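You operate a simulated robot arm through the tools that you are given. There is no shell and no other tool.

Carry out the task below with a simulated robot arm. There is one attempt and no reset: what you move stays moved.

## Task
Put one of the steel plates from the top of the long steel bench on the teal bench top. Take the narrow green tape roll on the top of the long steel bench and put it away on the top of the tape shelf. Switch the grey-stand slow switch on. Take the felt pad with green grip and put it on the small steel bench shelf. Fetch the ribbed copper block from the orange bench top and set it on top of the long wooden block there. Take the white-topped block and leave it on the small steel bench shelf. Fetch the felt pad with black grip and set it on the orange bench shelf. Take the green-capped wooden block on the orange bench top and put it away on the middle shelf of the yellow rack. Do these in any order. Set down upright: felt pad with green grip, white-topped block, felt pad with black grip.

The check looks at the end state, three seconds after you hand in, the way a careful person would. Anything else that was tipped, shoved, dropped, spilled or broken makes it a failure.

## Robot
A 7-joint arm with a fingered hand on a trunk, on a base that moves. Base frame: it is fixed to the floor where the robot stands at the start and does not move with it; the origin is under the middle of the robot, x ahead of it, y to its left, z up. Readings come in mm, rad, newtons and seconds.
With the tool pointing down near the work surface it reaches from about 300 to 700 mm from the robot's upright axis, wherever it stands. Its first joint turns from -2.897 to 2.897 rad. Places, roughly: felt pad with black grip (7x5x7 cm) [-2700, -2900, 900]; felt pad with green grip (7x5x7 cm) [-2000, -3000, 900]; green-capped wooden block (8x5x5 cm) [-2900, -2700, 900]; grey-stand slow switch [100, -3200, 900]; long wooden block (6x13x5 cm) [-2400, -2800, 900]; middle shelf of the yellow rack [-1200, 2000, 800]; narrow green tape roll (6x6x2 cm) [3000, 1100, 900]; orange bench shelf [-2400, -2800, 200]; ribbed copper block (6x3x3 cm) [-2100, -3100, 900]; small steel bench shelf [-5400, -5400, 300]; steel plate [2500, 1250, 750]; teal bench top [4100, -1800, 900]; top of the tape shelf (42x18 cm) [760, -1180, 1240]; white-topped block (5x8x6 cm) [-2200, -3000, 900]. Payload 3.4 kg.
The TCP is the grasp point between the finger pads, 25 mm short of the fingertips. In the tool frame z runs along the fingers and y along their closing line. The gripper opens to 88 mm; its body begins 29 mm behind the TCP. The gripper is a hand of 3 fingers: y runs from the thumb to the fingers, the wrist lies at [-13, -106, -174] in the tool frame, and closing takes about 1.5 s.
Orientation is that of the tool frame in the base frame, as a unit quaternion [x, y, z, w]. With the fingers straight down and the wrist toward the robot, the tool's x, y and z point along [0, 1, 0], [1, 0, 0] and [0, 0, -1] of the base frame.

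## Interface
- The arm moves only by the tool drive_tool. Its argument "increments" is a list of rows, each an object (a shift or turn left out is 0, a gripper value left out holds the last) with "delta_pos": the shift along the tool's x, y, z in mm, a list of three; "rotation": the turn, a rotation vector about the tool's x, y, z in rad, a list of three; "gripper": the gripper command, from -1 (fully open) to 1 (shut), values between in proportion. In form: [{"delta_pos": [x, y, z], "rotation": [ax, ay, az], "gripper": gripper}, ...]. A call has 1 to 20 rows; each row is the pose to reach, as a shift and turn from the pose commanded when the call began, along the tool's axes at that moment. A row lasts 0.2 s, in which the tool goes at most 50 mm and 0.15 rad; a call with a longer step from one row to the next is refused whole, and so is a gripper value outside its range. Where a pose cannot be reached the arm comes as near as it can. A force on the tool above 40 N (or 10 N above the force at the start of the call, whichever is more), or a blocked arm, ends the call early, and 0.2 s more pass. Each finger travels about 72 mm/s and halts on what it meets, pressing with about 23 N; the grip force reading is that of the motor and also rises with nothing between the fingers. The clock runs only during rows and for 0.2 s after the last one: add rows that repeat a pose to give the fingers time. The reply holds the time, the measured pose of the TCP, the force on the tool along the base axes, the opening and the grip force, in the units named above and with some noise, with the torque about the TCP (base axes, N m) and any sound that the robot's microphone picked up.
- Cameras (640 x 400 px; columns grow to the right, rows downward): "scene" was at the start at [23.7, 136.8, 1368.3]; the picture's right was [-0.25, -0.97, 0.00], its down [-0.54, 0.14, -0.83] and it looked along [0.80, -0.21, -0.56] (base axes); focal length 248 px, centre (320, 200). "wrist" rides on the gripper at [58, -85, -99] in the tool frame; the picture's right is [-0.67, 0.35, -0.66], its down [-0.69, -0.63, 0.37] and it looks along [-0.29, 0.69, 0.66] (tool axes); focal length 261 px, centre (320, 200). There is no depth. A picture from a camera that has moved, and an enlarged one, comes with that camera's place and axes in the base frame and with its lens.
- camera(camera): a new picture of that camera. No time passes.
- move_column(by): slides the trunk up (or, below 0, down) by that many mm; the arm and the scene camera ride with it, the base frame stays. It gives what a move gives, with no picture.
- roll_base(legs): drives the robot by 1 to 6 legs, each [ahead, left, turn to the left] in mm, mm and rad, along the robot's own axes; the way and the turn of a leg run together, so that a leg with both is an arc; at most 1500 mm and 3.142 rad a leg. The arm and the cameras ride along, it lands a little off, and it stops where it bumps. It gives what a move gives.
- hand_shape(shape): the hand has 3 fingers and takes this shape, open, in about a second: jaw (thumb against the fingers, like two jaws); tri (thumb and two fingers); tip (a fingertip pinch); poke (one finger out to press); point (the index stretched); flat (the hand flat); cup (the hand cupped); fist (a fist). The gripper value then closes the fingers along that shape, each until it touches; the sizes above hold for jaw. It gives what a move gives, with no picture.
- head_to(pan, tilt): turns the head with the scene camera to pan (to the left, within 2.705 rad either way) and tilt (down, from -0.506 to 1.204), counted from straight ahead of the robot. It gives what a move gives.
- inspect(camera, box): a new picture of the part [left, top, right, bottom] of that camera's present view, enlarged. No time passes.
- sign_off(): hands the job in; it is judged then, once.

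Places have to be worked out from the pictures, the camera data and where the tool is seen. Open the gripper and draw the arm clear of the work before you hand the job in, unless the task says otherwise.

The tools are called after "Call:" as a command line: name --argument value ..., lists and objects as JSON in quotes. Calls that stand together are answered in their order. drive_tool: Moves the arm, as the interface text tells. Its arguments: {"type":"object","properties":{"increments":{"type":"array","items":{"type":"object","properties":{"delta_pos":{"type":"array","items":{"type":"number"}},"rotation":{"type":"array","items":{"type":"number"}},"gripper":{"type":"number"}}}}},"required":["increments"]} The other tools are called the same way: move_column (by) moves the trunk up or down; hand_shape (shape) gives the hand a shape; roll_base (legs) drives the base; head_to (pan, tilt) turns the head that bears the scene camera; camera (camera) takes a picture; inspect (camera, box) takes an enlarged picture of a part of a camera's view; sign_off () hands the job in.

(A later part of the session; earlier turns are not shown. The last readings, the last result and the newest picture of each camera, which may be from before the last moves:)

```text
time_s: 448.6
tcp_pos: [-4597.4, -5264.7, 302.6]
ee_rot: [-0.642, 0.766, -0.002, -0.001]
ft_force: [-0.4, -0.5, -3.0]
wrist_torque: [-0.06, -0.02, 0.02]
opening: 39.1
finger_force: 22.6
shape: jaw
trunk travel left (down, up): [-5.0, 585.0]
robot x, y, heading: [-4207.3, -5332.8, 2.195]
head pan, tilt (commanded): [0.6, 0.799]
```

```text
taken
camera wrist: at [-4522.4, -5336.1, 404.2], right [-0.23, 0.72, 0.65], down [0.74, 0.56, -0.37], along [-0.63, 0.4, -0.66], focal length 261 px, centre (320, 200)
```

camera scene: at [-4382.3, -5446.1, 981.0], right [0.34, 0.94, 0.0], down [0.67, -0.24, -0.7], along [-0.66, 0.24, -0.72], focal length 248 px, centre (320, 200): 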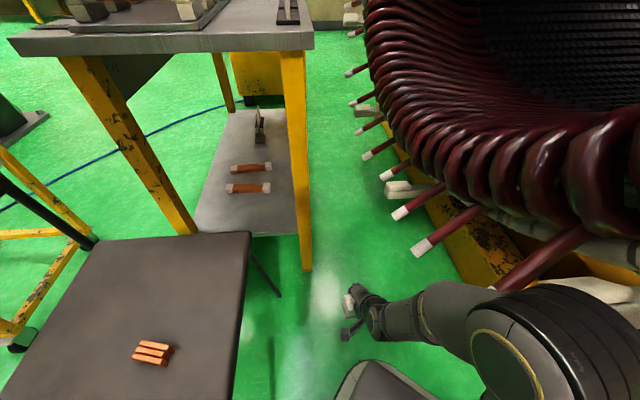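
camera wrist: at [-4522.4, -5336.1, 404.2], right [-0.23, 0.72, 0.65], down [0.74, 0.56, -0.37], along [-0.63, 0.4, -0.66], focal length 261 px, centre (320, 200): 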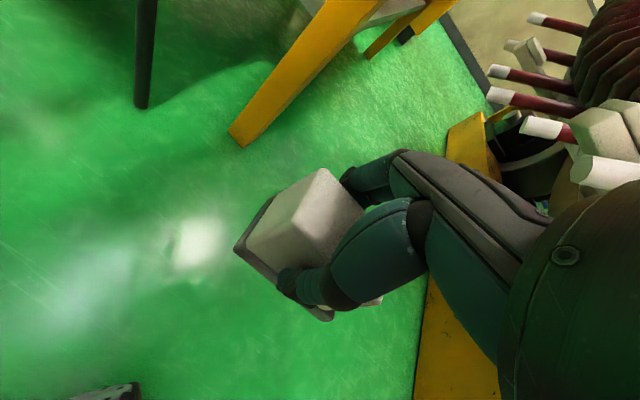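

Good: everything is moving away from the leads. I turn another 20° left, then swing the arm back to the right.

Call:
roll_base --legs '[[0, 0, 0.35]]'

Call:
drive_tool --increments '[{"delta_pos": [-42.9, -2.4, 0], "rotation": [0, 0, 0.11], "gripper": 1}, {"delta_pos": [-85.3, -9.4, 0], "rotation": [0, 0, 0.22], "gripper": 1}, {"delta_pos": [-126.7, -21.1, 0], "rotation": [0, 0, 0.33], "gripper": 1}, {"delta_pos": [-166.5, -37.3, 0], "rotation": [0, 0, 0.44], "gripper": 1}, {"delta_pos": [-166.5, -37.3, 0], "rotation": [0, 0, 0.44], "gripper": 1}]'

Call:
camera --camera "scene"

```text
time_s: 450.1
tcp_pos: [-4597.3, -5404.3, 304.1]
ee_rot: [0.768, -0.64, 0.002, 0.0]
ft_force: [0.2, -0.7, -2.6]
wrist_torque: [0.0, -0.01, 0.0]
opening: 39.1
finger_force: 22.9
shape: jaw
trunk travel left (down, up): [-5.0, 585.0]
robot x, y, heading: [-4211.6, -5336.1, 2.55]
head pan, tilt (commanded): [0.6, 0.799]
```

```text
time_s: 451.3
tcp_pos: [-4589.6, -5233.9, 301.0]
ee_rot: [-0.61, 0.793, -0.002, 0.001]
ft_force: [-0.1, 0.7, -2.1]
wrist_torque: [-0.02, -0.02, -0.03]
opening: 38.8
finger_force: 23.0
shape: jaw
trunk travel left (down, up): [-5.0, 585.0]
robot x, y, heading: [-4211.8, -5333.0, 2.55]
head pan, tilt (commanded): [0.6, 0.799]
```

```text
taken
camera scene: at [-4332.0, -5497.9, 981.0], right [-0.01, 1.0, 0.0], down [0.72, 0.01, -0.7], along [-0.7, -0.01, -0.72], focal length 248 px, centre (320, 200)
```

scene: 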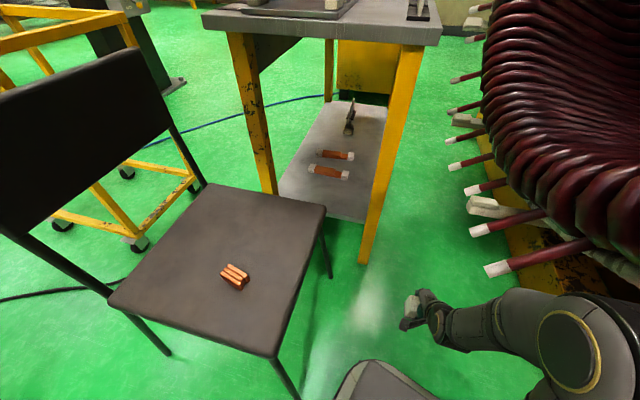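

The shelf is in plain view and the route is clear. I finish the turn to face the bench squarely.

Call:
roll_base --legs '[[0, 0, 0.338]]'

Call:
head_to --pan 0.1 --tilt 0.7

Call:
camera --camera "scene"

Call:
camera --camera "wrist"

```text
time_s: 452.8
tcp_pos: [-4600.1, -5364.9, 301.1]
ee_rot: [0.734, -0.679, 0.002, -0.001]
ft_force: [0.2, 0.6, -2.5]
wrist_torque: [0.01, -0.02, 0.03]
opening: 38.9
finger_force: 22.6
shape: jaw
trunk travel left (down, up): [-5.0, 585.0]
robot x, y, heading: [-4210.1, -5334.7, 2.883]
head pan, tilt (commanded): [0.6, 0.799]
```

```text
time_s: 453.7
tcp_pos: [-4600.0, -5364.2, 301.3]
ee_rot: [0.734, -0.679, 0.002, -0.001]
ft_force: [0.5, -0.3, -2.7]
wrist_torque: [-0.04, 0.0, -0.01]
opening: 38.6
finger_force: 22.8
shape: jaw
trunk travel left (down, up): [-5.0, 585.0]
robot x, y, heading: [-4211.7, -5334.0, 2.89]
head pan, tilt (commanded): [0.099, 0.7]
```

```text
taken
camera scene: at [-4278.9, -5487.3, 989.3], right [0.15, 0.99, 0.0], down [0.64, -0.1, -0.76], along [-0.76, 0.12, -0.64], focal length 248 px, centre (320, 200)
```

scene: 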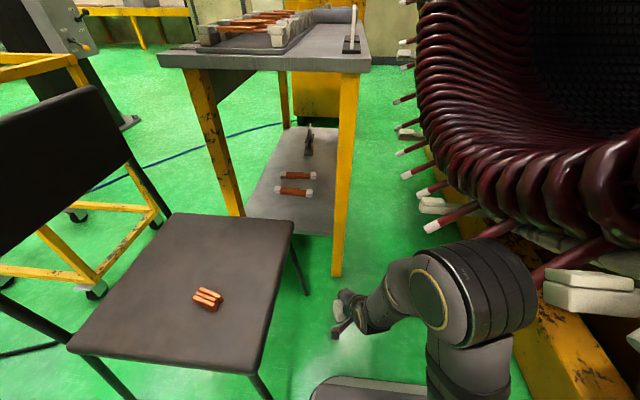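

```text
taken
camera wrist: at [-4510.1, -5415.6, 402.9], right [-0.4, 0.64, 0.65], down [0.58, 0.73, -0.37], along [-0.71, 0.23, -0.66], focal length 261 px, centre (320, 200)
```

wrist: 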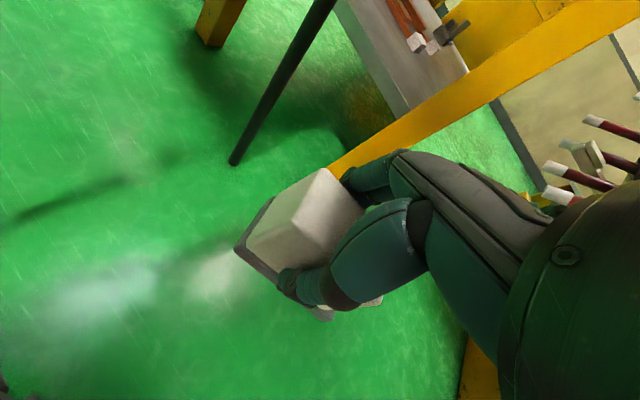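

Facing the bench now. The camera bracket must clear the chair seat (z≈448), so I raise the hand to about z=410 and shift it a little left before driving further.

Call:
drive_tool --increments '[{"delta_pos": [0, 0, -40], "gripper": 1}, {"delta_pos": [15, -2, -80], "gripper": 1}, {"delta_pos": [35, -4, -110], "gripper": 1}, {"delta_pos": [59, -6, -110], "gripper": 1}, {"delta_pos": [59, -6, -110], "gripper": 1}]'

Call:
roll_base --legs '[[220, 0, 0]]'

Call:
camera --camera "scene"

Call:
camera --camera "wrist"

```text
time_s: 454.9
tcp_pos: [-4589.3, -5423.1, 411.8]
ee_rot: [0.734, -0.679, 0.001, 0.0]
ft_force: [0.7, 0.5, -2.4]
wrist_torque: [-0.05, -0.04, 0.0]
opening: 38.9
finger_force: 23.1
shape: jaw
out of reach, approached as far as the arm can: row 1, 2, 3
trunk travel left (down, up): [-5.0, 585.0]
robot x, y, heading: [-4210.9, -5333.4, 2.886]
head pan, tilt (commanded): [0.099, 0.7]
```

```text
time_s: 456.6
tcp_pos: [-4802.6, -5367.2, 411.0]
ee_rot: [0.734, -0.679, 0.002, -0.001]
ft_force: [-0.3, 0.2, -3.5]
wrist_torque: [0.0, -0.05, 0.0]
opening: 38.5
finger_force: 22.5
shape: jaw
trunk travel left (down, up): [-5.0, 585.0]
robot x, y, heading: [-4425.1, -5281.5, 2.888]
head pan, tilt (commanded): [0.099, 0.7]
```

```text
taken
camera scene: at [-4492.2, -5431.7, 989.3], right [0.15, 0.99, 0.0], down [0.64, -0.1, -0.76], along [-0.76, 0.12, -0.64], focal length 248 px, centre (320, 200)
```

scene: 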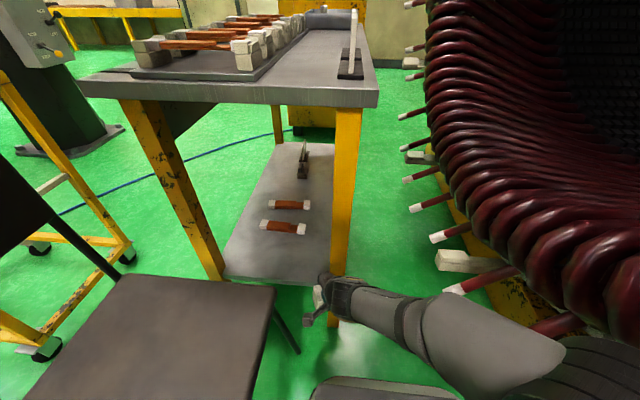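

```text
taken
camera wrist: at [-4712.6, -5418.6, 512.0], right [-0.4, 0.64, 0.65], down [0.58, 0.73, -0.37], along [-0.71, 0.23, -0.66], focal length 261 px, centre (320, 200)
```

wrist: 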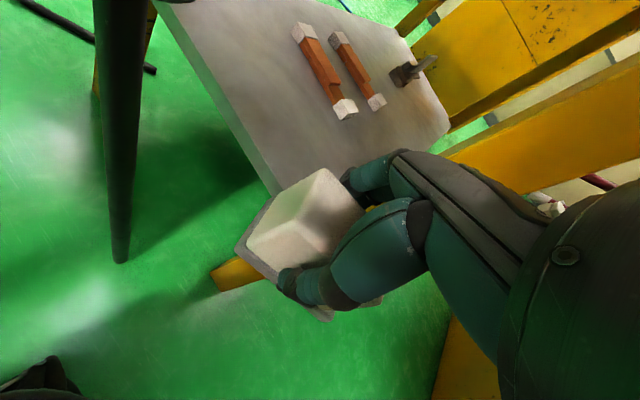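

The shelf lies right ahead; the front-left path is between the chair's corner and the bench's yellow leg. I raise the hand above seat height and move past the leg, straightening the tool.

Call:
drive_tool --increments '[{"delta_pos": [9, 23, -30], "rotation": [0, 0, 0.08], "gripper": 1}, {"delta_pos": [18, 46, -60], "rotation": [0, 0, 0.16], "gripper": 1}, {"delta_pos": [26, 68, -89], "rotation": [0, 0, 0.24], "gripper": 1}, {"delta_pos": [26, 68, -89], "rotation": [0, 0, 0.33], "gripper": 1}, {"delta_pos": [26, 68, -89], "rotation": [0, 0, 0.33], "gripper": 1}]'

Call:
camera --camera "scene"

Call:
camera --camera "wrist"

```text
time_s: 457.8
tcp_pos: [-4866.7, -5397.4, 500.8]
ee_rot: [-0.612, 0.791, -0.001, 0.001]
ft_force: [0.2, -0.3, -2.2]
wrist_torque: [-0.02, 0.01, 0.02]
opening: 38.7
finger_force: 22.7
shape: jaw
trunk travel left (down, up): [-5.0, 585.0]
robot x, y, heading: [-4424.9, -5282.3, 2.887]
head pan, tilt (commanded): [0.099, 0.7]
```

```text
taken
camera scene: at [-4492.2, -5431.7, 989.3], right [0.15, 0.99, 0.0], down [0.64, -0.1, -0.76], along [-0.76, 0.12, -0.64], focal length 248 px, centre (320, 200)
```

scene: 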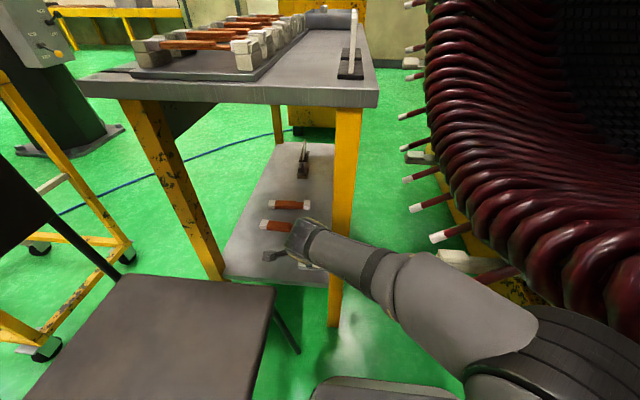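

```text
taken
camera wrist: at [-4798.5, -5474.2, 602.6], right [-0.17, 0.74, 0.65], down [0.78, 0.5, -0.36], along [-0.6, 0.45, -0.66], focal length 261 px, centre (320, 200)
```

wrist: 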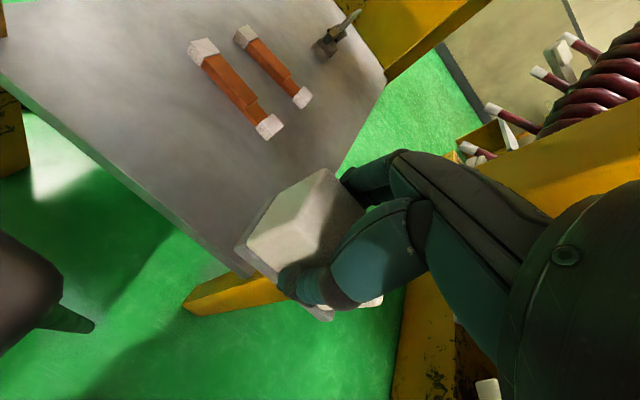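

The hand is past the chair corner and left of the yellow leg. I advance over the shelf while lowering.

Call:
drive_tool --increments '[{"delta_pos": [8, 26, 10], "gripper": 1}, {"delta_pos": [16, 51, 21], "gripper": 1}, {"delta_pos": [20, 76, 40], "gripper": 1}, {"delta_pos": [23, 101, 61], "gripper": 1}, {"delta_pos": [26, 126, 81], "gripper": 1}, {"delta_pos": [28, 151, 101], "gripper": 1}, {"delta_pos": [28, 170, 118], "gripper": 1}, {"delta_pos": [28, 186, 131], "gripper": 1}, {"delta_pos": [28, 186, 131], "gripper": 1}]'

Call:
camera --camera "scene"

Call:
camera --camera "wrist"

```text
time_s: 459.8
tcp_pos: [-5048.9, -5394.5, 379.4]
ee_rot: [-0.62, 0.784, 0.002, -0.006]
ft_force: [0.0, 0.5, -2.9]
wrist_torque: [0.01, -0.02, -0.03]
opening: 38.7
finger_force: 22.1
shape: jaw
trunk travel left (down, up): [-5.0, 585.0]
robot x, y, heading: [-4422.8, -5279.6, 2.889]
head pan, tilt (commanded): [0.099, 0.7]
```

```text
taken
camera scene: at [-4480.7, -5437.5, 989.8], right [0.15, 0.99, 0.0], down [0.63, -0.09, -0.77], along [-0.76, 0.12, -0.64], focal length 248 px, centre (320, 200)
```

scene: 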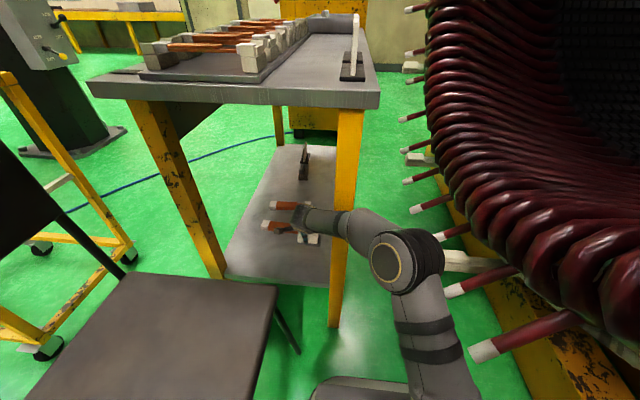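

```text
taken
camera wrist: at [-4976.9, -5469.7, 479.2], right [-0.18, 0.73, 0.66], down [0.77, 0.52, -0.38], along [-0.62, 0.44, -0.65], focal length 261 px, centre (320, 200)
```

wrist: 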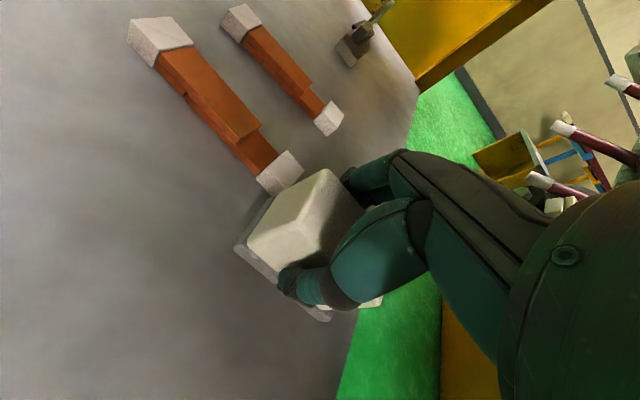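

The reported camera pose shifted slightly, which suggests the forearm is brushing the bench's yellow leg. I retreat a little and move the hand further south with the tool turned left, to give the leg more room.

Call:
drive_tool --increments '[{"delta_pos": [5, -35, 0], "rotation": [0, 0, -0.05], "gripper": 1}, {"delta_pos": [12, -60, 0], "rotation": [0, 0, -0.1], "gripper": 1}, {"delta_pos": [12, -60, 0], "rotation": [0, 0, -0.1], "gripper": 1}]'

Call:
camera --camera "scene"

```text
time_s: 460.6
tcp_pos: [-5003.0, -5404.1, 366.9]
ee_rot: [-0.65, 0.76, -0.001, 0.001]
ft_force: [0.5, -0.4, -2.5]
wrist_torque: [0.01, -0.01, 0.0]
opening: 38.8
finger_force: 22.9
shape: jaw
trunk travel left (down, up): [-5.0, 585.0]
robot x, y, heading: [-4425.2, -5276.8, 2.882]
head pan, tilt (commanded): [0.099, 0.7]
```

```text
taken
camera scene: at [-4492.7, -5431.1, 989.1], right [0.16, 0.99, 0.0], down [0.64, -0.1, -0.76], along [-0.76, 0.12, -0.64], focal length 248 px, centre (320, 200)
```

scene: 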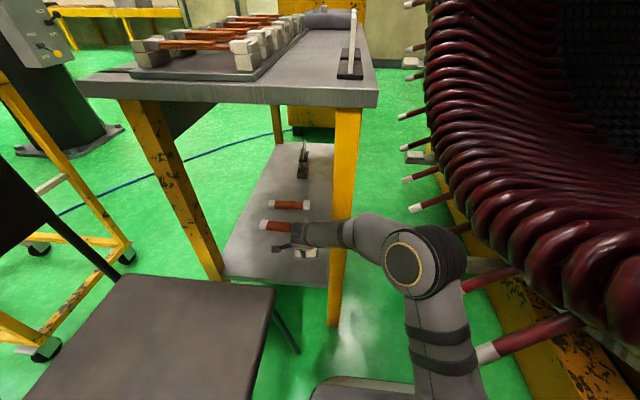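

Contact is released and the bench has not moved. I shift the hand 77 mm further left over the shelf, turning the tool left, staying clear of the leg.

Call:
drive_tool --increments '[{"delta_pos": [25, 3, 0], "rotation": [0, 0, -0.1], "gripper": 1}, {"delta_pos": [50, 6, 0], "rotation": [0, 0, -0.2], "gripper": 1}, {"delta_pos": [76, 10, 0], "rotation": [0, 0, -0.3], "gripper": 1}, {"delta_pos": [76, 10, 0], "rotation": [0, 0, -0.39], "gripper": 1}, {"delta_pos": [76, 10, 0], "rotation": [0, 0, -0.39], "gripper": 1}]'

Call:
camera --camera "scene"

Call:
camera --camera "wrist"

```text
time_s: 461.8
tcp_pos: [-5020.7, -5480.0, 368.0]
ee_rot: [0.785, -0.619, 0.002, -0.001]
ft_force: [-0.2, 0.1, -2.8]
wrist_torque: [-0.02, -0.04, 0.0]
opening: 38.4
finger_force: 23.1
shape: jaw
trunk travel left (down, up): [-5.0, 585.0]
robot x, y, heading: [-4424.5, -5279.1, 2.884]
head pan, tilt (commanded): [0.099, 0.7]
```

```text
taken
camera scene: at [-4492.3, -5431.8, 989.3], right [0.15, 0.99, 0.0], down [0.64, -0.1, -0.76], along [-0.76, 0.12, -0.64], focal length 248 px, centre (320, 200)
```

scene: 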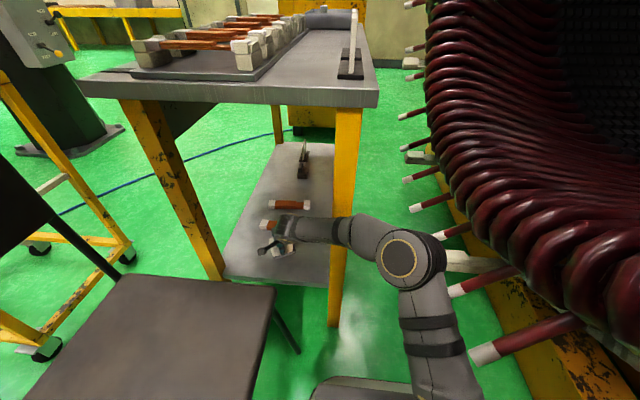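

```text
taken
camera wrist: at [-4924.4, -5515.9, 468.8], right [-0.5, 0.57, 0.65], down [0.45, 0.81, -0.37], along [-0.74, 0.11, -0.66], focal length 261 px, centre (320, 200)
```

wrist: 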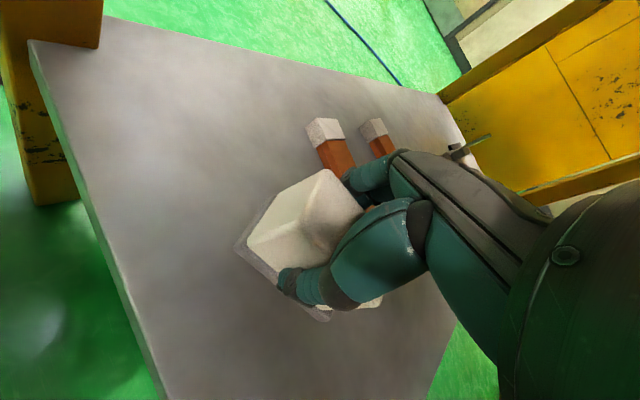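

Clear of the leg now and over the shelf. I lower the block step by step until it touches.

Call:
drive_tool --increments '[{"delta_pos": [0, 0, 20], "gripper": 1}, {"delta_pos": [0, 0, 36], "gripper": 1}, {"delta_pos": [0, 0, 44], "gripper": 1}, {"delta_pos": [0, 0, 50], "gripper": 1}, {"delta_pos": [0, 0, 55], "gripper": 1}, {"delta_pos": [0, 0, 60], "gripper": 1}, {"delta_pos": [0, 0, 60], "gripper": 1}]'

Call:
camera --camera "wrist"

```text
time_s: 463.2
tcp_pos: [-5024.2, -5480.3, 314.1]
ee_rot: [0.786, -0.618, -0.002, 0.006]
ft_force: [4.7, 2.7, 22.5]
wrist_torque: [0.06, -0.21, -0.04]
opening: 40.8
finger_force: 22.8
shape: jaw
trunk travel left (down, up): [-5.0, 585.0]
robot x, y, heading: [-4425.3, -5276.2, 2.886]
head pan, tilt (commanded): [0.099, 0.7]
stopped in row 7: the force on the tool passed its limit at 42 N (the readings are from after the stop); the commanded pose is now the measured one
```

```text
taken
camera wrist: at [-4925.0, -5515.5, 414.9], right [-0.49, 0.57, 0.66], down [0.45, 0.81, -0.38], along [-0.75, 0.11, -0.65], focal length 261 px, centre (320, 200)
```

wrist: 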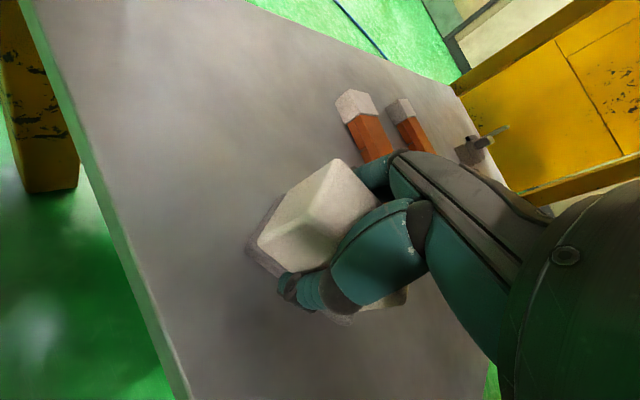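

Contact: the block is on the shelf (top ≈270). I ease off and release it.

Call:
drive_tool --increments '[{"delta_pos": [0, 0, -3], "gripper": 1}, {"delta_pos": [0, 0, -4], "gripper": 0.7}, {"delta_pos": [0, 0, -4], "gripper": 0.3}, {"delta_pos": [0, 0, -4], "gripper": -0.1}, {"delta_pos": [0, 0, -4], "gripper": -0.4}, {"delta_pos": [0, 0, -4], "gripper": -0.5}, {"delta_pos": [0, 0, -4], "gripper": -0.5}]'

Call:
camera --camera "wrist"

```text
time_s: 464.8
tcp_pos: [-5022.6, -5479.0, 314.9]
ee_rot: [0.786, -0.618, 0.001, 0.003]
ft_force: [0.1, 0.5, -0.3]
wrist_torque: [0.05, 0.01, -0.04]
opening: 65.6
finger_force: 0.1
shape: jaw
trunk travel left (down, up): [-5.0, 585.0]
robot x, y, heading: [-4426.8, -5277.7, 2.883]
head pan, tilt (commanded): [0.099, 0.7]
```

```text
taken
camera wrist: at [-4925.0, -5515.2, 416.2], right [-0.49, 0.57, 0.65], down [0.45, 0.81, -0.37], along [-0.74, 0.11, -0.66], focal length 261 px, centre (320, 200)
```

wrist: 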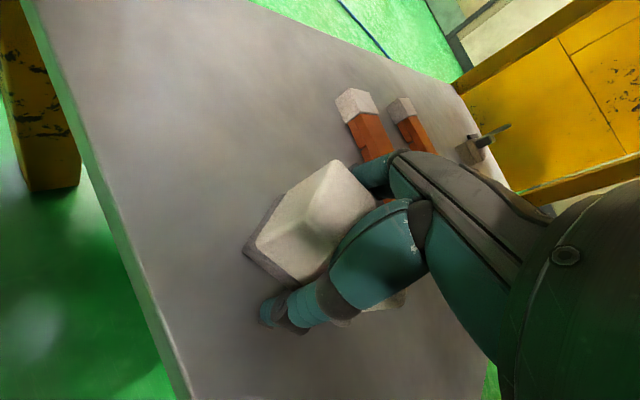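

Released and standing upright. I lift straight up, then retrace the way back between leg and chair.

Call:
drive_tool --increments '[{"delta_pos": [0, 0, -40]}, {"delta_pos": [0, 0, -85]}, {"delta_pos": [-10, -34, -110]}, {"delta_pos": [-20, -68, -135], "rotation": [0, 0, 0.1]}, {"delta_pos": [-31, -101, -160], "rotation": [0, 0, 0.2]}, {"delta_pos": [-39, -134, -180], "rotation": [0, 0, 0.3]}, {"delta_pos": [-46, -168, -185], "rotation": [0, 0, 0.4]}, {"delta_pos": [-46, -168, -185], "rotation": [0, 0, 0.4]}]'

Call:
camera --camera "scene"

Call:
camera --camera "wrist"

```text
time_s: 466.6
tcp_pos: [-4870.1, -5394.6, 498.5]
ee_rot: [-0.647, 0.763, -0.001, -0.003]
ft_force: [0.0, 0.3, -0.1]
wrist_torque: [0.0, -0.04, 0.0]
opening: 66.0
finger_force: 0.0
shape: jaw
trunk travel left (down, up): [-5.0, 585.0]
robot x, y, heading: [-4425.7, -5278.8, 2.886]
head pan, tilt (commanded): [0.099, 0.7]
```

```text
taken
camera scene: at [-4492.1, -5431.7, 989.3], right [0.15, 0.99, 0.0], down [0.64, -0.1, -0.76], along [-0.76, 0.12, -0.64], focal length 248 px, centre (320, 200)
```

scene: 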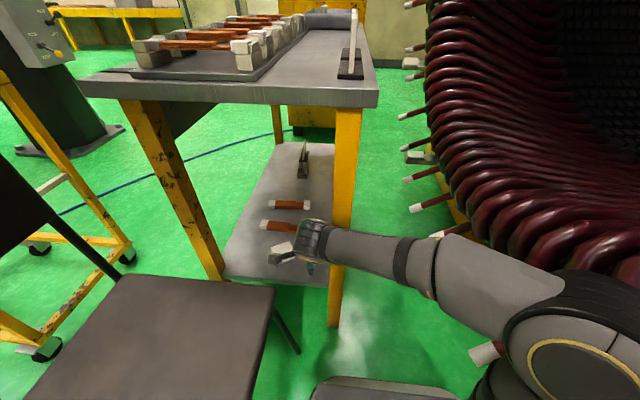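

```text
taken
camera wrist: at [-4794.3, -5465.6, 598.7], right [-0.23, 0.72, 0.65], down [0.73, 0.57, -0.37], along [-0.64, 0.39, -0.66], focal length 261 px, centre (320, 200)
```

wrist: 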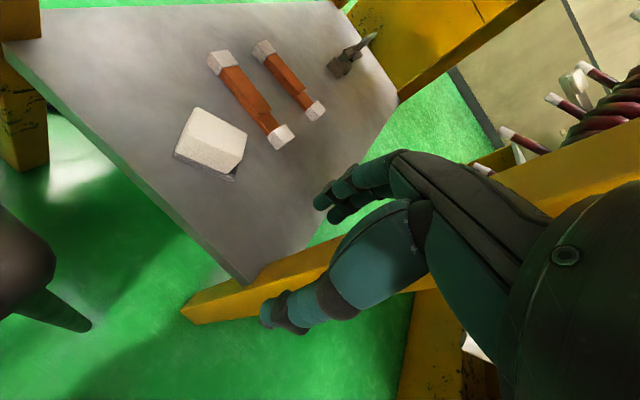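

The white-topped block stands on the shelf with room beside it for the pad. I bring the hand back to the travel pose.

Call:
drive_tool --increments '[{"delta_pos": [-14, -20, 30]}, {"delta_pos": [-28, -40, 60]}, {"delta_pos": [-41, -60, 89]}, {"delta_pos": [-41, -60, 89]}]'

Call:
camera --camera "scene"

```text
time_s: 467.6
tcp_pos: [-4806.0, -5365.7, 411.8]
ee_rot: [-0.647, 0.762, -0.001, -0.003]
ft_force: [-1.0, 0.3, -0.5]
wrist_torque: [-0.01, 0.02, 0.01]
opening: 65.9
finger_force: 0.0
shape: jaw
trunk travel left (down, up): [-5.0, 585.0]
robot x, y, heading: [-4419.3, -5276.3, 2.889]
head pan, tilt (commanded): [0.099, 0.7]
```

```text
taken
camera scene: at [-4492.1, -5431.7, 989.3], right [0.15, 0.99, 0.0], down [0.64, -0.1, -0.76], along [-0.76, 0.12, -0.64], focal length 248 px, centre (320, 200)
```

scene: 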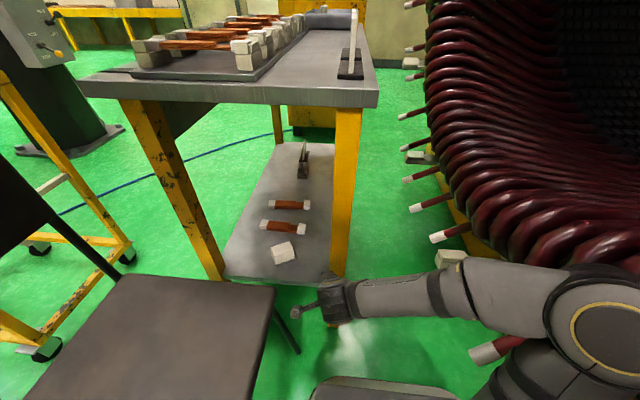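

The block is well placed. To pull the elbow away from the leads before leaving, I lower the hand again to z≈305 and shift it right.

Call:
drive_tool --increments '[{"delta_pos": [-17, 4, 35]}, {"delta_pos": [-35, 9, 70]}, {"delta_pos": [-52, 13, 106]}, {"delta_pos": [-52, 13, 106]}]'

Call:
roll_base --legs '[[-215, 0, 0]]'

Call:
camera --camera "scene"

```text
time_s: 468.6
tcp_pos: [-4810.4, -5311.6, 305.9]
ee_rot: [-0.647, 0.763, -0.002, -0.002]
ft_force: [-0.3, 0.0, 0.2]
wrist_torque: [0.0, 0.01, 0.04]
opening: 65.9
finger_force: 0.0
shape: jaw
out of reach, approached as far as the arm can: row 2
trunk travel left (down, up): [-5.0, 585.0]
robot x, y, heading: [-4424.0, -5279.8, 2.884]
head pan, tilt (commanded): [0.099, 0.7]
```

```text
time_s: 470.3
tcp_pos: [-4604.7, -5365.9, 305.4]
ee_rot: [-0.649, 0.761, -0.001, -0.003]
ft_force: [0.5, -0.4, 0.5]
wrist_torque: [-0.01, -0.03, 0.01]
opening: 65.5
finger_force: 0.1
shape: jaw
trunk travel left (down, up): [-5.0, 585.0]
robot x, y, heading: [-4219.9, -5334.0, 2.886]
head pan, tilt (commanded): [0.099, 0.7]
```

```text
taken
camera scene: at [-4285.1, -5485.3, 989.3], right [0.15, 0.99, 0.0], down [0.64, -0.1, -0.76], along [-0.76, 0.12, -0.64], focal length 248 px, centre (320, 200)
```

scene: 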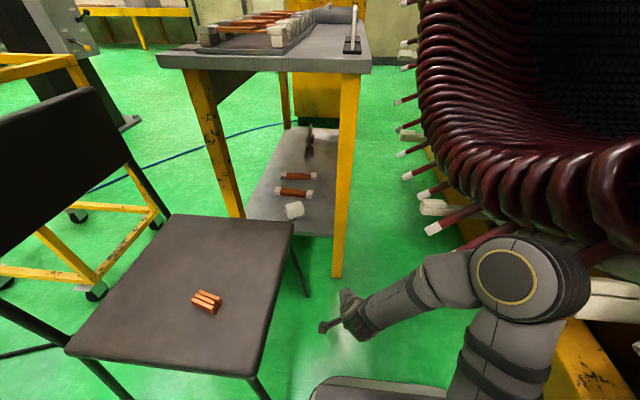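

The exit needs the reverse of the entry. I alternate small right turns of the base with left swings of the arm, so the arm keeps pointing west away from the leads.

Call:
roll_base --legs '[[0, 0, -0.34]]'

Call:
drive_tool --increments '[{"delta_pos": [42.5, -13.1, 0], "rotation": [0, 0, -0.113]}, {"delta_pos": [83.2, -30.9, 0], "rotation": [0, 0, -0.227]}, {"delta_pos": [121.8, -53.2, 0], "rotation": [0, 0, -0.34]}, {"delta_pos": [121.8, -53.2, 0], "rotation": [0, 0, -0.34]}]'

Call:
roll_base --legs '[[0, 0, -0.34]]'

Call:
camera --camera "scene"

```text
time_s: 471.7
tcp_pos: [-4594.5, -5232.4, 306.0]
ee_rot: [-0.509, 0.861, 0.0, -0.003]
ft_force: [-0.3, -0.3, -0.6]
wrist_torque: [0.03, 0.0, -0.02]
opening: 65.8
finger_force: 0.0
shape: jaw
trunk travel left (down, up): [-5.0, 585.0]
robot x, y, heading: [-4219.1, -5332.0, 2.543]
head pan, tilt (commanded): [0.099, 0.7]
```

```text
time_s: 472.7
tcp_pos: [-4609.2, -5365.3, 309.4]
ee_rot: [-0.649, 0.761, 0.0, -0.002]
ft_force: [-0.7, -1.5, -1.0]
wrist_torque: [-0.01, -0.01, 0.0]
opening: 65.9
finger_force: 0.0
shape: jaw
trunk travel left (down, up): [-5.0, 585.0]
robot x, y, heading: [-4219.4, -5328.2, 2.547]
head pan, tilt (commanded): [0.099, 0.7]
```

```text
time_s: 474.2
tcp_pos: [-4597.9, -5234.8, 307.8]
ee_rot: [-0.512, 0.859, 0.0, -0.002]
ft_force: [0.6, 0.1, 0.8]
wrist_torque: [0.01, -0.01, -0.03]
opening: 65.8
finger_force: 0.0
shape: jaw
trunk travel left (down, up): [-5.0, 585.0]
robot x, y, heading: [-4219.5, -5326.0, 2.216]
head pan, tilt (commanded): [0.099, 0.7]
```

```text
taken
camera scene: at [-4368.1, -5410.1, 989.3], right [0.74, 0.68, 0.0], down [0.43, -0.48, -0.76], along [-0.52, 0.56, -0.64], focal length 248 px, centre (320, 200)
```

scene: 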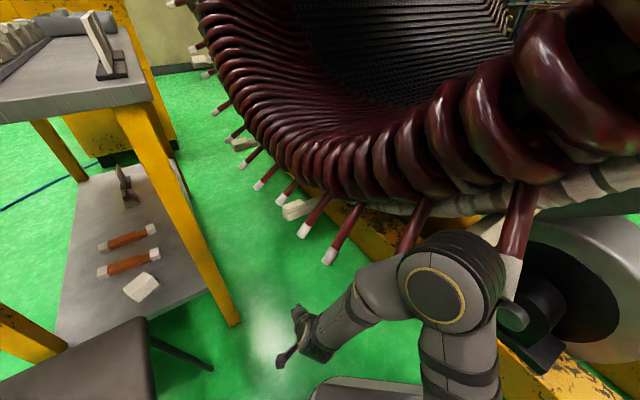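

The elbow is close below the leads, so I extend the arm about 80 mm westward, which lowers the elbow, before turning further.

Call:
drive_tool --increments '[{"delta_pos": [10, 39, 0]}, {"delta_pos": [19, 77, 0]}, {"delta_pos": [28, 115, 0]}, {"delta_pos": [28, 115, 0]}]'

Call:
camera --camera "scene"

```text
time_s: 475.2
tcp_pos: [-4713.6, -5205.8, 310.2]
ee_rot: [-0.512, 0.859, 0.0, -0.003]
ft_force: [0.4, 0.5, -0.5]
wrist_torque: [-0.01, 0.02, -0.02]
opening: 65.6
finger_force: 0.0
shape: jaw
trunk travel left (down, up): [-5.0, 585.0]
robot x, y, heading: [-4214.8, -5331.1, 2.213]
head pan, tilt (commanded): [0.099, 0.7]
```

```text
taken
camera scene: at [-4368.1, -5410.1, 989.3], right [0.74, 0.68, 0.0], down [0.43, -0.48, -0.76], along [-0.52, 0.56, -0.64], focal length 248 px, centre (320, 200)
```

scene: 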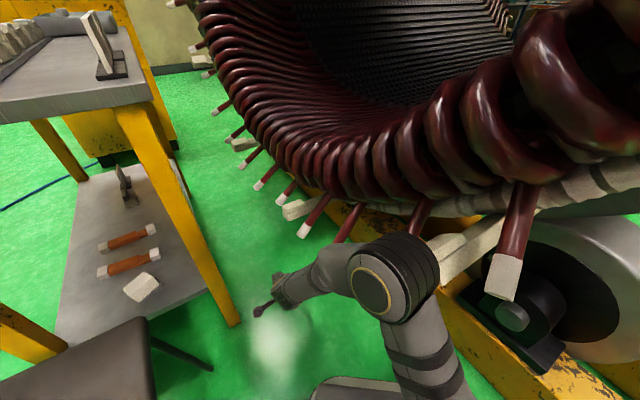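

I swing the arm further left (still outside chair and leg), then continue turning right.

Call:
drive_tool --increments '[{"delta_pos": [36.8, -10.9, 0], "rotation": [0, 0, -0.075]}, {"delta_pos": [72.8, -24.4, 0], "rotation": [0, 0, -0.15]}, {"delta_pos": [107.7, -40.8, 0], "rotation": [0, 0, -0.225]}, {"delta_pos": [141.3, -59.6, 0], "rotation": [0, 0, -0.3]}, {"delta_pos": [141.3, -59.6, 0], "rotation": [0, 0, -0.3]}]'

Call:
roll_base --legs '[[0, 0, -0.3]]'

Call:
camera --camera "scene"

```text
time_s: 476.4
tcp_pos: [-4725.9, -5356.7, 307.6]
ee_rot: [-0.635, 0.773, 0.0, -0.002]
ft_force: [0.1, 0.0, 0.2]
wrist_torque: [-0.02, -0.01, -0.01]
opening: 65.7
finger_force: 0.1
shape: jaw
trunk travel left (down, up): [-5.0, 585.0]
robot x, y, heading: [-4217.9, -5333.3, 2.212]
head pan, tilt (commanded): [0.099, 0.7]
```

```text
time_s: 477.7
tcp_pos: [-4712.7, -5208.8, 307.5]
ee_rot: [-0.515, 0.857, 0.001, -0.003]
ft_force: [0.4, -0.4, -0.9]
wrist_torque: [0.01, 0.0, -0.01]
opening: 65.8
finger_force: 0.0
shape: jaw
trunk travel left (down, up): [-5.0, 585.0]
robot x, y, heading: [-4218.4, -5331.9, 1.92]
head pan, tilt (commanded): [0.099, 0.7]
```

```text
taken
camera scene: at [-4384.9, -5364.2, 989.3], right [0.9, 0.43, 0.0], down [0.28, -0.58, -0.76], along [-0.33, 0.69, -0.64], focal length 248 px, centre (320, 200)
```

scene: 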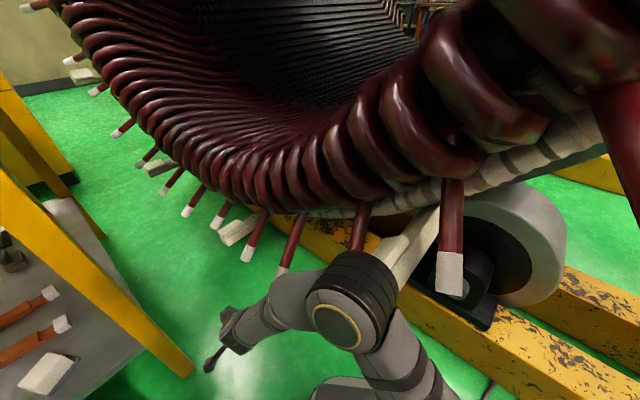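

Facing north-north-west again with the arm to the west. I back out 200 mm, then swing the arm forward so that it clears the chair, before backing out further.

Call:
roll_base --legs '[[-200, 0, 0]]'

Call:
drive_tool --increments '[{"delta_pos": [-46.1, -1.8, 0], "rotation": [0, 0, 0.073]}, {"delta_pos": [-90.8, -7, 0], "rotation": [0, 0, 0.146]}, {"delta_pos": [-134, -16, 0], "rotation": [0, 0, 0.219]}, {"delta_pos": [-175.3, -28.8, 0], "rotation": [0, 0, 0.292]}, {"delta_pos": [-214.4, -45, 0], "rotation": [0, 0, 0.365]}, {"delta_pos": [-251.1, -64.5, 0], "rotation": [0, 0, 0.438]}, {"delta_pos": [-285, -86.9, 0], "rotation": [0, 0, 0.511]}, {"delta_pos": [-316.1, -111.9, 0], "rotation": [0, 0, 0.584]}, {"delta_pos": [-344, -139, 0], "rotation": [0, 0, 0.657]}, {"delta_pos": [-368.6, -168, 0], "rotation": [0, 0, 0.73]}, {"delta_pos": [-368.6, -168, 0], "rotation": [0, 0, 0.73]}]'

Call:
camera --camera "scene"

```text
time_s: 479.3
tcp_pos: [-4645.5, -5394.1, 307.0]
ee_rot: [-0.517, 0.856, 0.0, -0.003]
ft_force: [-0.5, -0.1, 0.3]
wrist_torque: [-0.01, 0.0, 0.01]
opening: 66.0
finger_force: 0.3
shape: jaw
trunk travel left (down, up): [-5.0, 585.0]
robot x, y, heading: [-4152.5, -5516.0, 1.926]
head pan, tilt (commanded): [0.099, 0.7]
```

```text
time_s: 481.7
tcp_pos: [-4325.4, -5146.6, 303.4]
ee_rot: [-0.177, 0.984, 0.001, -0.003]
ft_force: [0.6, 0.4, 0.9]
wrist_torque: [0.01, 0.0, 0.0]
opening: 65.8
finger_force: 0.1
shape: jaw
trunk travel left (down, up): [-5.0, 585.0]
robot x, y, heading: [-4150.0, -5514.9, 1.93]
head pan, tilt (commanded): [0.099, 0.7]
```

```text
taken
camera scene: at [-4317.0, -5548.7, 989.3], right [0.9, 0.44, 0.0], down [0.28, -0.58, -0.76], along [-0.34, 0.69, -0.64], focal length 248 px, centre (320, 200)
```

scene: 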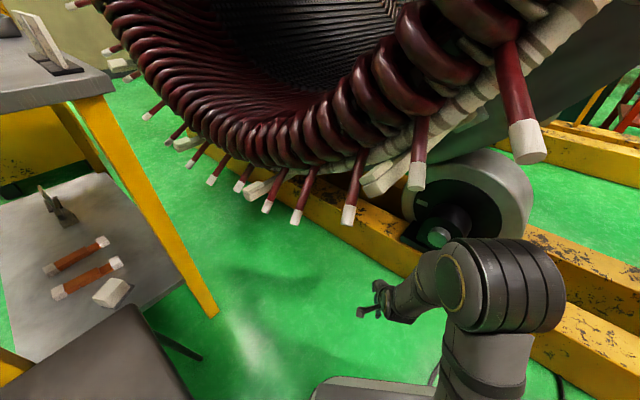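

All clear. I back out to the open floor, raise the trunk, and drive back toward the lane the way I came (south of the bucket).

Call:
roll_base --legs '[[-358, 0, 0]]'

Call:
move_column --by 395

Call:
roll_base --legs '[[-359, -387, 0], [-263, -473, 0], [-84, -877, 0]]'

Call:
head_to --pan 1.0 --tilt 0.35

Call:
camera --camera "scene"

```text
time_s: 484.1
tcp_pos: [-4198.2, -5491.4, 304.2]
ee_rot: [-0.178, 0.984, 0.0, -0.003]
ft_force: [-0.5, -0.4, -0.6]
wrist_torque: [0.02, 0.01, -0.02]
opening: 65.8
finger_force: 0.2
shape: jaw
trunk travel left (down, up): [-5.0, 585.0]
robot x, y, heading: [-4021.6, -5863.6, 1.925]
head pan, tilt (commanded): [0.099, 0.7]
```

```text
time_s: 487.9
tcp_pos: [-4199.0, -5491.6, 699.1]
ee_rot: [-0.178, 0.984, 0.0, -0.002]
ft_force: [0.4, -1.6, -0.4]
wrist_torque: [0.01, 0.0, -0.03]
opening: 65.8
finger_force: 0.1
shape: jaw
trunk travel left (down, up): [-400.0, 190.0]
robot x, y, heading: [-4027.4, -5861.0, 1.924]
head pan, tilt (commanded): [0.099, 0.7]
```

```text
time_s: 498.0
tcp_pos: [-2295.4, -5562.0, 699.2]
ee_rot: [-0.164, 0.986, 0.001, -0.002]
ft_force: [-0.2, 0.1, -0.3]
wrist_torque: [0.04, 0.01, 0.0]
opening: 65.8
finger_force: 0.1
shape: jaw
trunk travel left (down, up): [-400.0, 190.0]
robot x, y, heading: [-2130.8, -5931.2, 1.902]
head pan, tilt (commanded): [0.099, 0.7]
```

```text
time_s: 499.2
tcp_pos: [-2295.8, -5562.4, 699.2]
ee_rot: [-0.166, 0.986, 0.001, -0.002]
ft_force: [1.0, 0.3, 0.3]
wrist_torque: [0.03, 0.0, -0.03]
opening: 66.1
finger_force: 0.0
shape: jaw
trunk travel left (down, up): [-400.0, 190.0]
robot x, y, heading: [-2130.0, -5932.9, 1.903]
head pan, tilt (commanded): [1.0, 0.351]
```

```text
taken
camera scene: at [-2352.1, -6019.4, 1415.7], right [0.24, 0.97, 0.0], down [0.33, -0.08, -0.94], along [-0.91, 0.23, -0.34], focal length 248 px, centre (320, 200)
```

scene: 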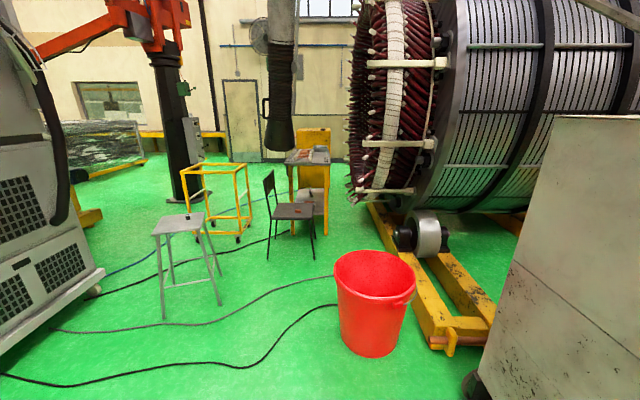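

The surroundings look unchanged. I drive north along the lane back toward the orange bench, then raise the arm before approaching it.

Call:
roll_base --legs '[[1057, -715, 0], [631, -471, 0], [0, 0, -0.593]]'

Call:
drive_tool --increments '[{"delta_pos": [0, 0, -45], "gripper": -1}, {"delta_pos": [0, 0, -90]}, {"delta_pos": [0, 0, -135]}, {"delta_pos": [0, 0, -180]}, {"delta_pos": [0, 0, -225]}, {"delta_pos": [0, 0, -270]}, {"delta_pos": [0, 0, -315]}, {"delta_pos": [0, 0, -360]}, {"delta_pos": [0, 0, -400]}, {"delta_pos": [0, 0, -400]}]'

Call:
head_to --pan 0.3 --tilt 0.5

Call:
camera --camera "scene"

```text
time_s: 511.1
tcp_pos: [-1436.4, -3553.2, 699.8]
ee_rot: [0.155, 0.988, 0.0, -0.003]
ft_force: [-0.7, -0.7, 0.3]
wrist_torque: [0.0, -0.01, -0.01]
opening: 65.9
finger_force: 0.0
shape: jaw
trunk travel left (down, up): [-400.0, 190.0]
robot x, y, heading: [-1527.2, -3950.2, 1.254]
head pan, tilt (commanded): [1.0, 0.351]
```

```text
time_s: 513.3
tcp_pos: [-1433.3, -3554.8, 1100.5]
ee_rot: [0.157, 0.988, 0.002, -0.003]
ft_force: [0.0, -0.5, -0.1]
wrist_torque: [0.03, 0.0, 0.01]
opening: 87.7
finger_force: 0.1
shape: jaw
out of reach, approached as far as the arm can: row 2
trunk travel left (down, up): [-400.0, 190.0]
robot x, y, heading: [-1528.3, -3953.7, 1.255]
head pan, tilt (commanded): [1.0, 0.351]
```

```text
time_s: 514.4
tcp_pos: [-1433.2, -3554.6, 1100.7]
ee_rot: [0.156, 0.988, 0.002, -0.002]
ft_force: [-0.6, 1.0, 0.0]
wrist_torque: [-0.02, 0.01, 0.01]
opening: 87.7
finger_force: 0.1
shape: jaw
trunk travel left (down, up): [-400.0, 190.0]
robot x, y, heading: [-1532.6, -3950.1, 1.254]
head pan, tilt (commanded): [0.3, 0.499]
```

```text
taken
camera scene: at [-1697.5, -3867.1, 1402.0], right [1.0, -0.01, 0.0], down [-0.01, -0.48, -0.88], along [0.01, 0.88, -0.48], focal length 248 px, centre (320, 200)
```

scene: 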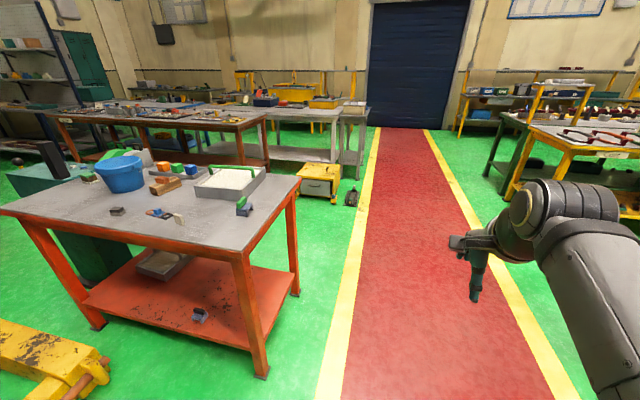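

The green-grip pad is at the bench's south-east part. I move to stand in front of it.

Call:
roll_base --legs '[[0, 500, 0.03], [270, 205, 0.025]]'

Call:
head_to --pan 0.0 --tilt 0.7

Call:
camera --camera "scene"

Call:
camera --camera "wrist"

```text
time_s: 519.1
tcp_pos: [-2056.8, -3093.8, 1100.2]
ee_rot: [0.131, 0.991, 0.001, -0.003]
ft_force: [-0.4, 0.3, 0.4]
wrist_torque: [0.0, 0.04, -0.01]
opening: 87.7
finger_force: 0.0
shape: jaw
trunk travel left (down, up): [-400.0, 190.0]
robot x, y, heading: [-2126.0, -3497.4, 1.303]
head pan, tilt (commanded): [0.3, 0.499]
```

```text
time_s: 519.9
tcp_pos: [-2056.6, -3094.2, 1099.8]
ee_rot: [0.13, 0.992, 0.002, -0.002]
ft_force: [-0.3, -0.4, 0.0]
wrist_torque: [0.03, 0.02, 0.02]
opening: 87.6
finger_force: 0.1
shape: jaw
trunk travel left (down, up): [-400.0, 190.0]
robot x, y, heading: [-2131.5, -3494.6, 1.305]
head pan, tilt (commanded): [0.0, 0.7]
```

```text
taken
camera scene: at [-2278.2, -3429.9, 1384.3], right [0.97, -0.26, 0.0], down [-0.17, -0.62, -0.77], along [0.2, 0.74, -0.64], focal length 248 px, centre (320, 200)
```

scene: 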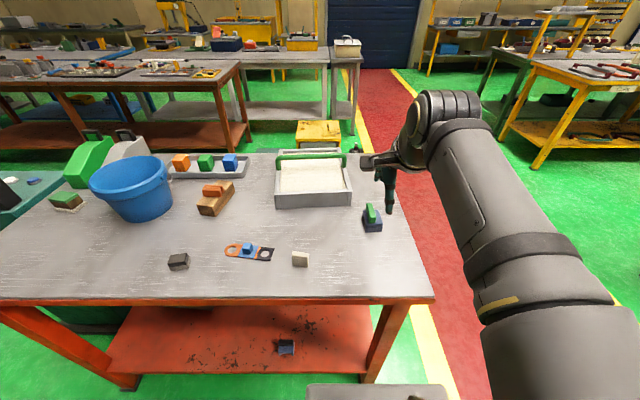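

```text
taken
camera wrist: at [-2133.0, -3162.4, 1201.5], right [0.74, 0.16, 0.65], down [0.5, -0.78, -0.37], along [0.45, 0.6, -0.66], focal length 261 px, centre (320, 200)
```

wrist: 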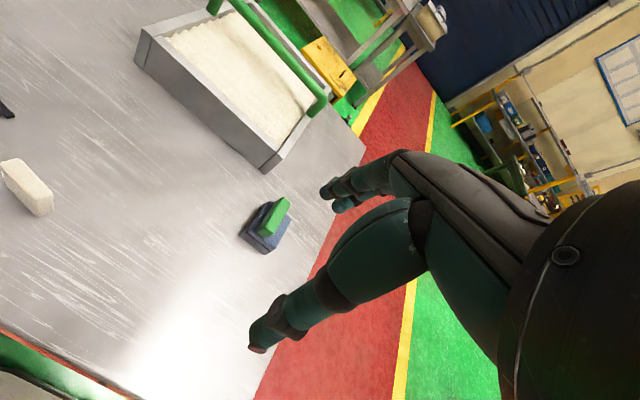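

I zoom in on the green-grip pad.

Call:
inspect --camera "wrist" --box '[210, 170, 330, 270]'

Call:
inspect --camera "scene" --box '[330, 180, 430, 250]'

```text
4.00 times, centred on (270, 220) of wrist
camera zoom: at [-2133.0, -3162.4, 1201.5], right [0.74, 0.16, 0.65], down [0.5, -0.78, -0.37], along [0.45, 0.6, -0.66], focal length 1043 px, centre (520, 120)
```

zoom: 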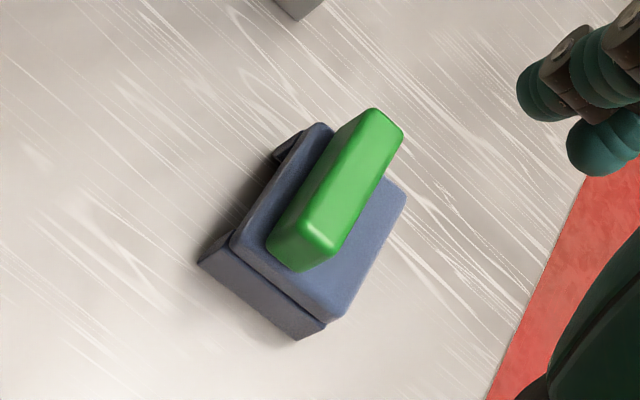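

```text
5.71 times, centred on (380, 215) of scene
camera zoom: at [-2278.2, -3429.9, 1384.3], right [0.97, -0.26, 0.0], down [-0.17, -0.62, -0.77], along [0.2, 0.74, -0.64], focal length 1419 px, centre (-23, 114)
```

zoom: 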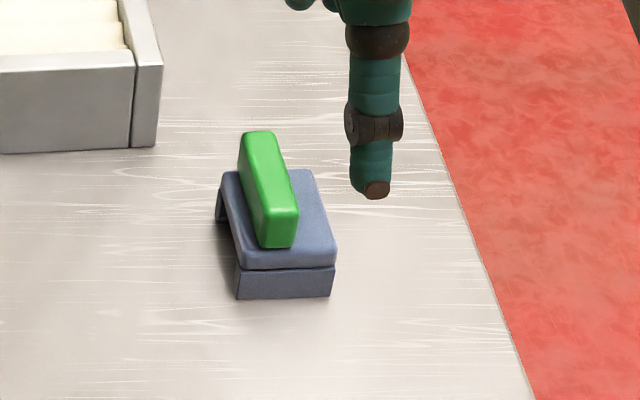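

The grip bar runs at about 78° (away from me), centre ≈[−2008, −2983]. I move above it and turn the tool 93° so it closes across the bar.

Call:
drive_tool --increments '[{"delta_pos": [-6, 40, 15], "gripper": -0.3}, {"delta_pos": [-12, 80, 30]}, {"delta_pos": [-18, 120, 50]}, {"delta_pos": [-18, 120, 70]}, {"delta_pos": [-18, 120, 70]}]'

Call:
drive_tool --increments '[{"rotation": [0, 0, -0.14]}, {"rotation": [0, 0, -0.28]}, {"rotation": [0, 0, -0.42]}, {"rotation": [0, 0, -0.56]}, {"rotation": [0, 0, -0.7]}, {"rotation": [0, 0, -0.84]}, {"rotation": [0, 0, -0.98]}, {"rotation": [0, 0, -1.12]}, {"rotation": [0, 0, -1.26]}, {"rotation": [0, 0, -1.4]}, {"rotation": [0, 0, -1.54]}, {"rotation": [0, 0, -1.62]}, {"rotation": [0, 0, -1.62]}]'

Call:
camera --camera "wrist"

Call:
inspect --camera "wrist" --box '[150, 190, 310, 350]'

```text
time_s: 521.1
tcp_pos: [-2010.8, -2983.8, 1030.6]
ee_rot: [0.13, 0.992, 0.001, -0.003]
ft_force: [0.5, 0.8, -0.3]
wrist_torque: [-0.01, 0.01, 0.02]
opening: 57.5
finger_force: 0.1
shape: jaw
trunk travel left (down, up): [-400.0, 190.0]
robot x, y, heading: [-2132.4, -3501.0, 1.309]
head pan, tilt (commanded): [0.0, 0.7]
```

```text
time_s: 523.9
tcp_pos: [-2008.9, -2983.4, 1029.8]
ee_rot: [-0.629, 0.777, 0.003, -0.001]
ft_force: [0.6, 0.2, -1.5]
wrist_torque: [-0.02, 0.0, -0.01]
opening: 57.7
finger_force: 0.1
shape: jaw
trunk travel left (down, up): [-400.0, 190.0]
robot x, y, heading: [-2122.5, -3497.0, 1.307]
head pan, tilt (commanded): [0.0, 0.7]
```

```text
taken
camera wrist: at [-1936.1, -3058.6, 1130.7], right [-0.2, 0.73, 0.66], down [0.76, 0.54, -0.37], along [-0.62, 0.43, -0.66], focal length 261 px, centre (320, 200)
```

wrist: 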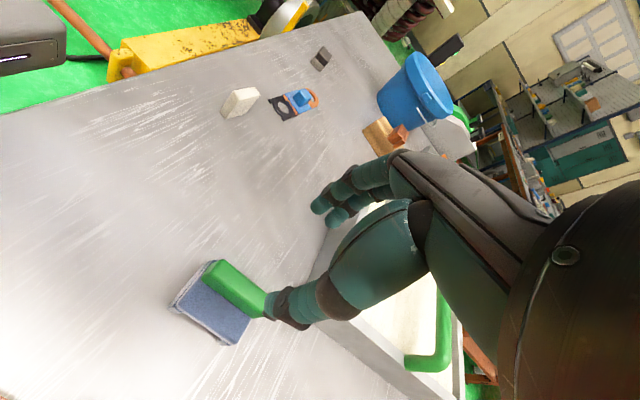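

```text
2.50 times, centred on (230, 270) of wrist
camera zoom: at [-1936.1, -3058.6, 1130.7], right [-0.2, 0.73, 0.66], down [0.76, 0.54, -0.37], along [-0.62, 0.43, -0.66], focal length 652 px, centre (545, 25)
```

zoom: 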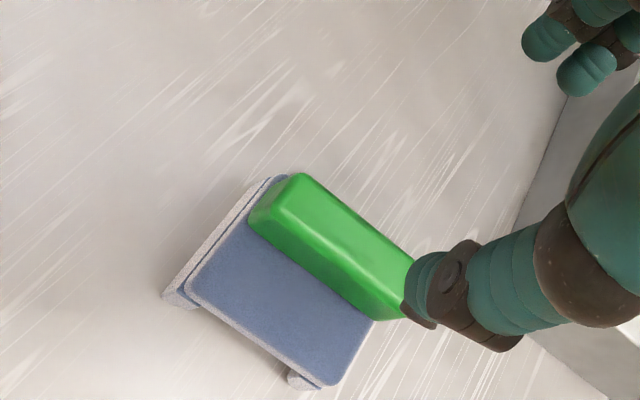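

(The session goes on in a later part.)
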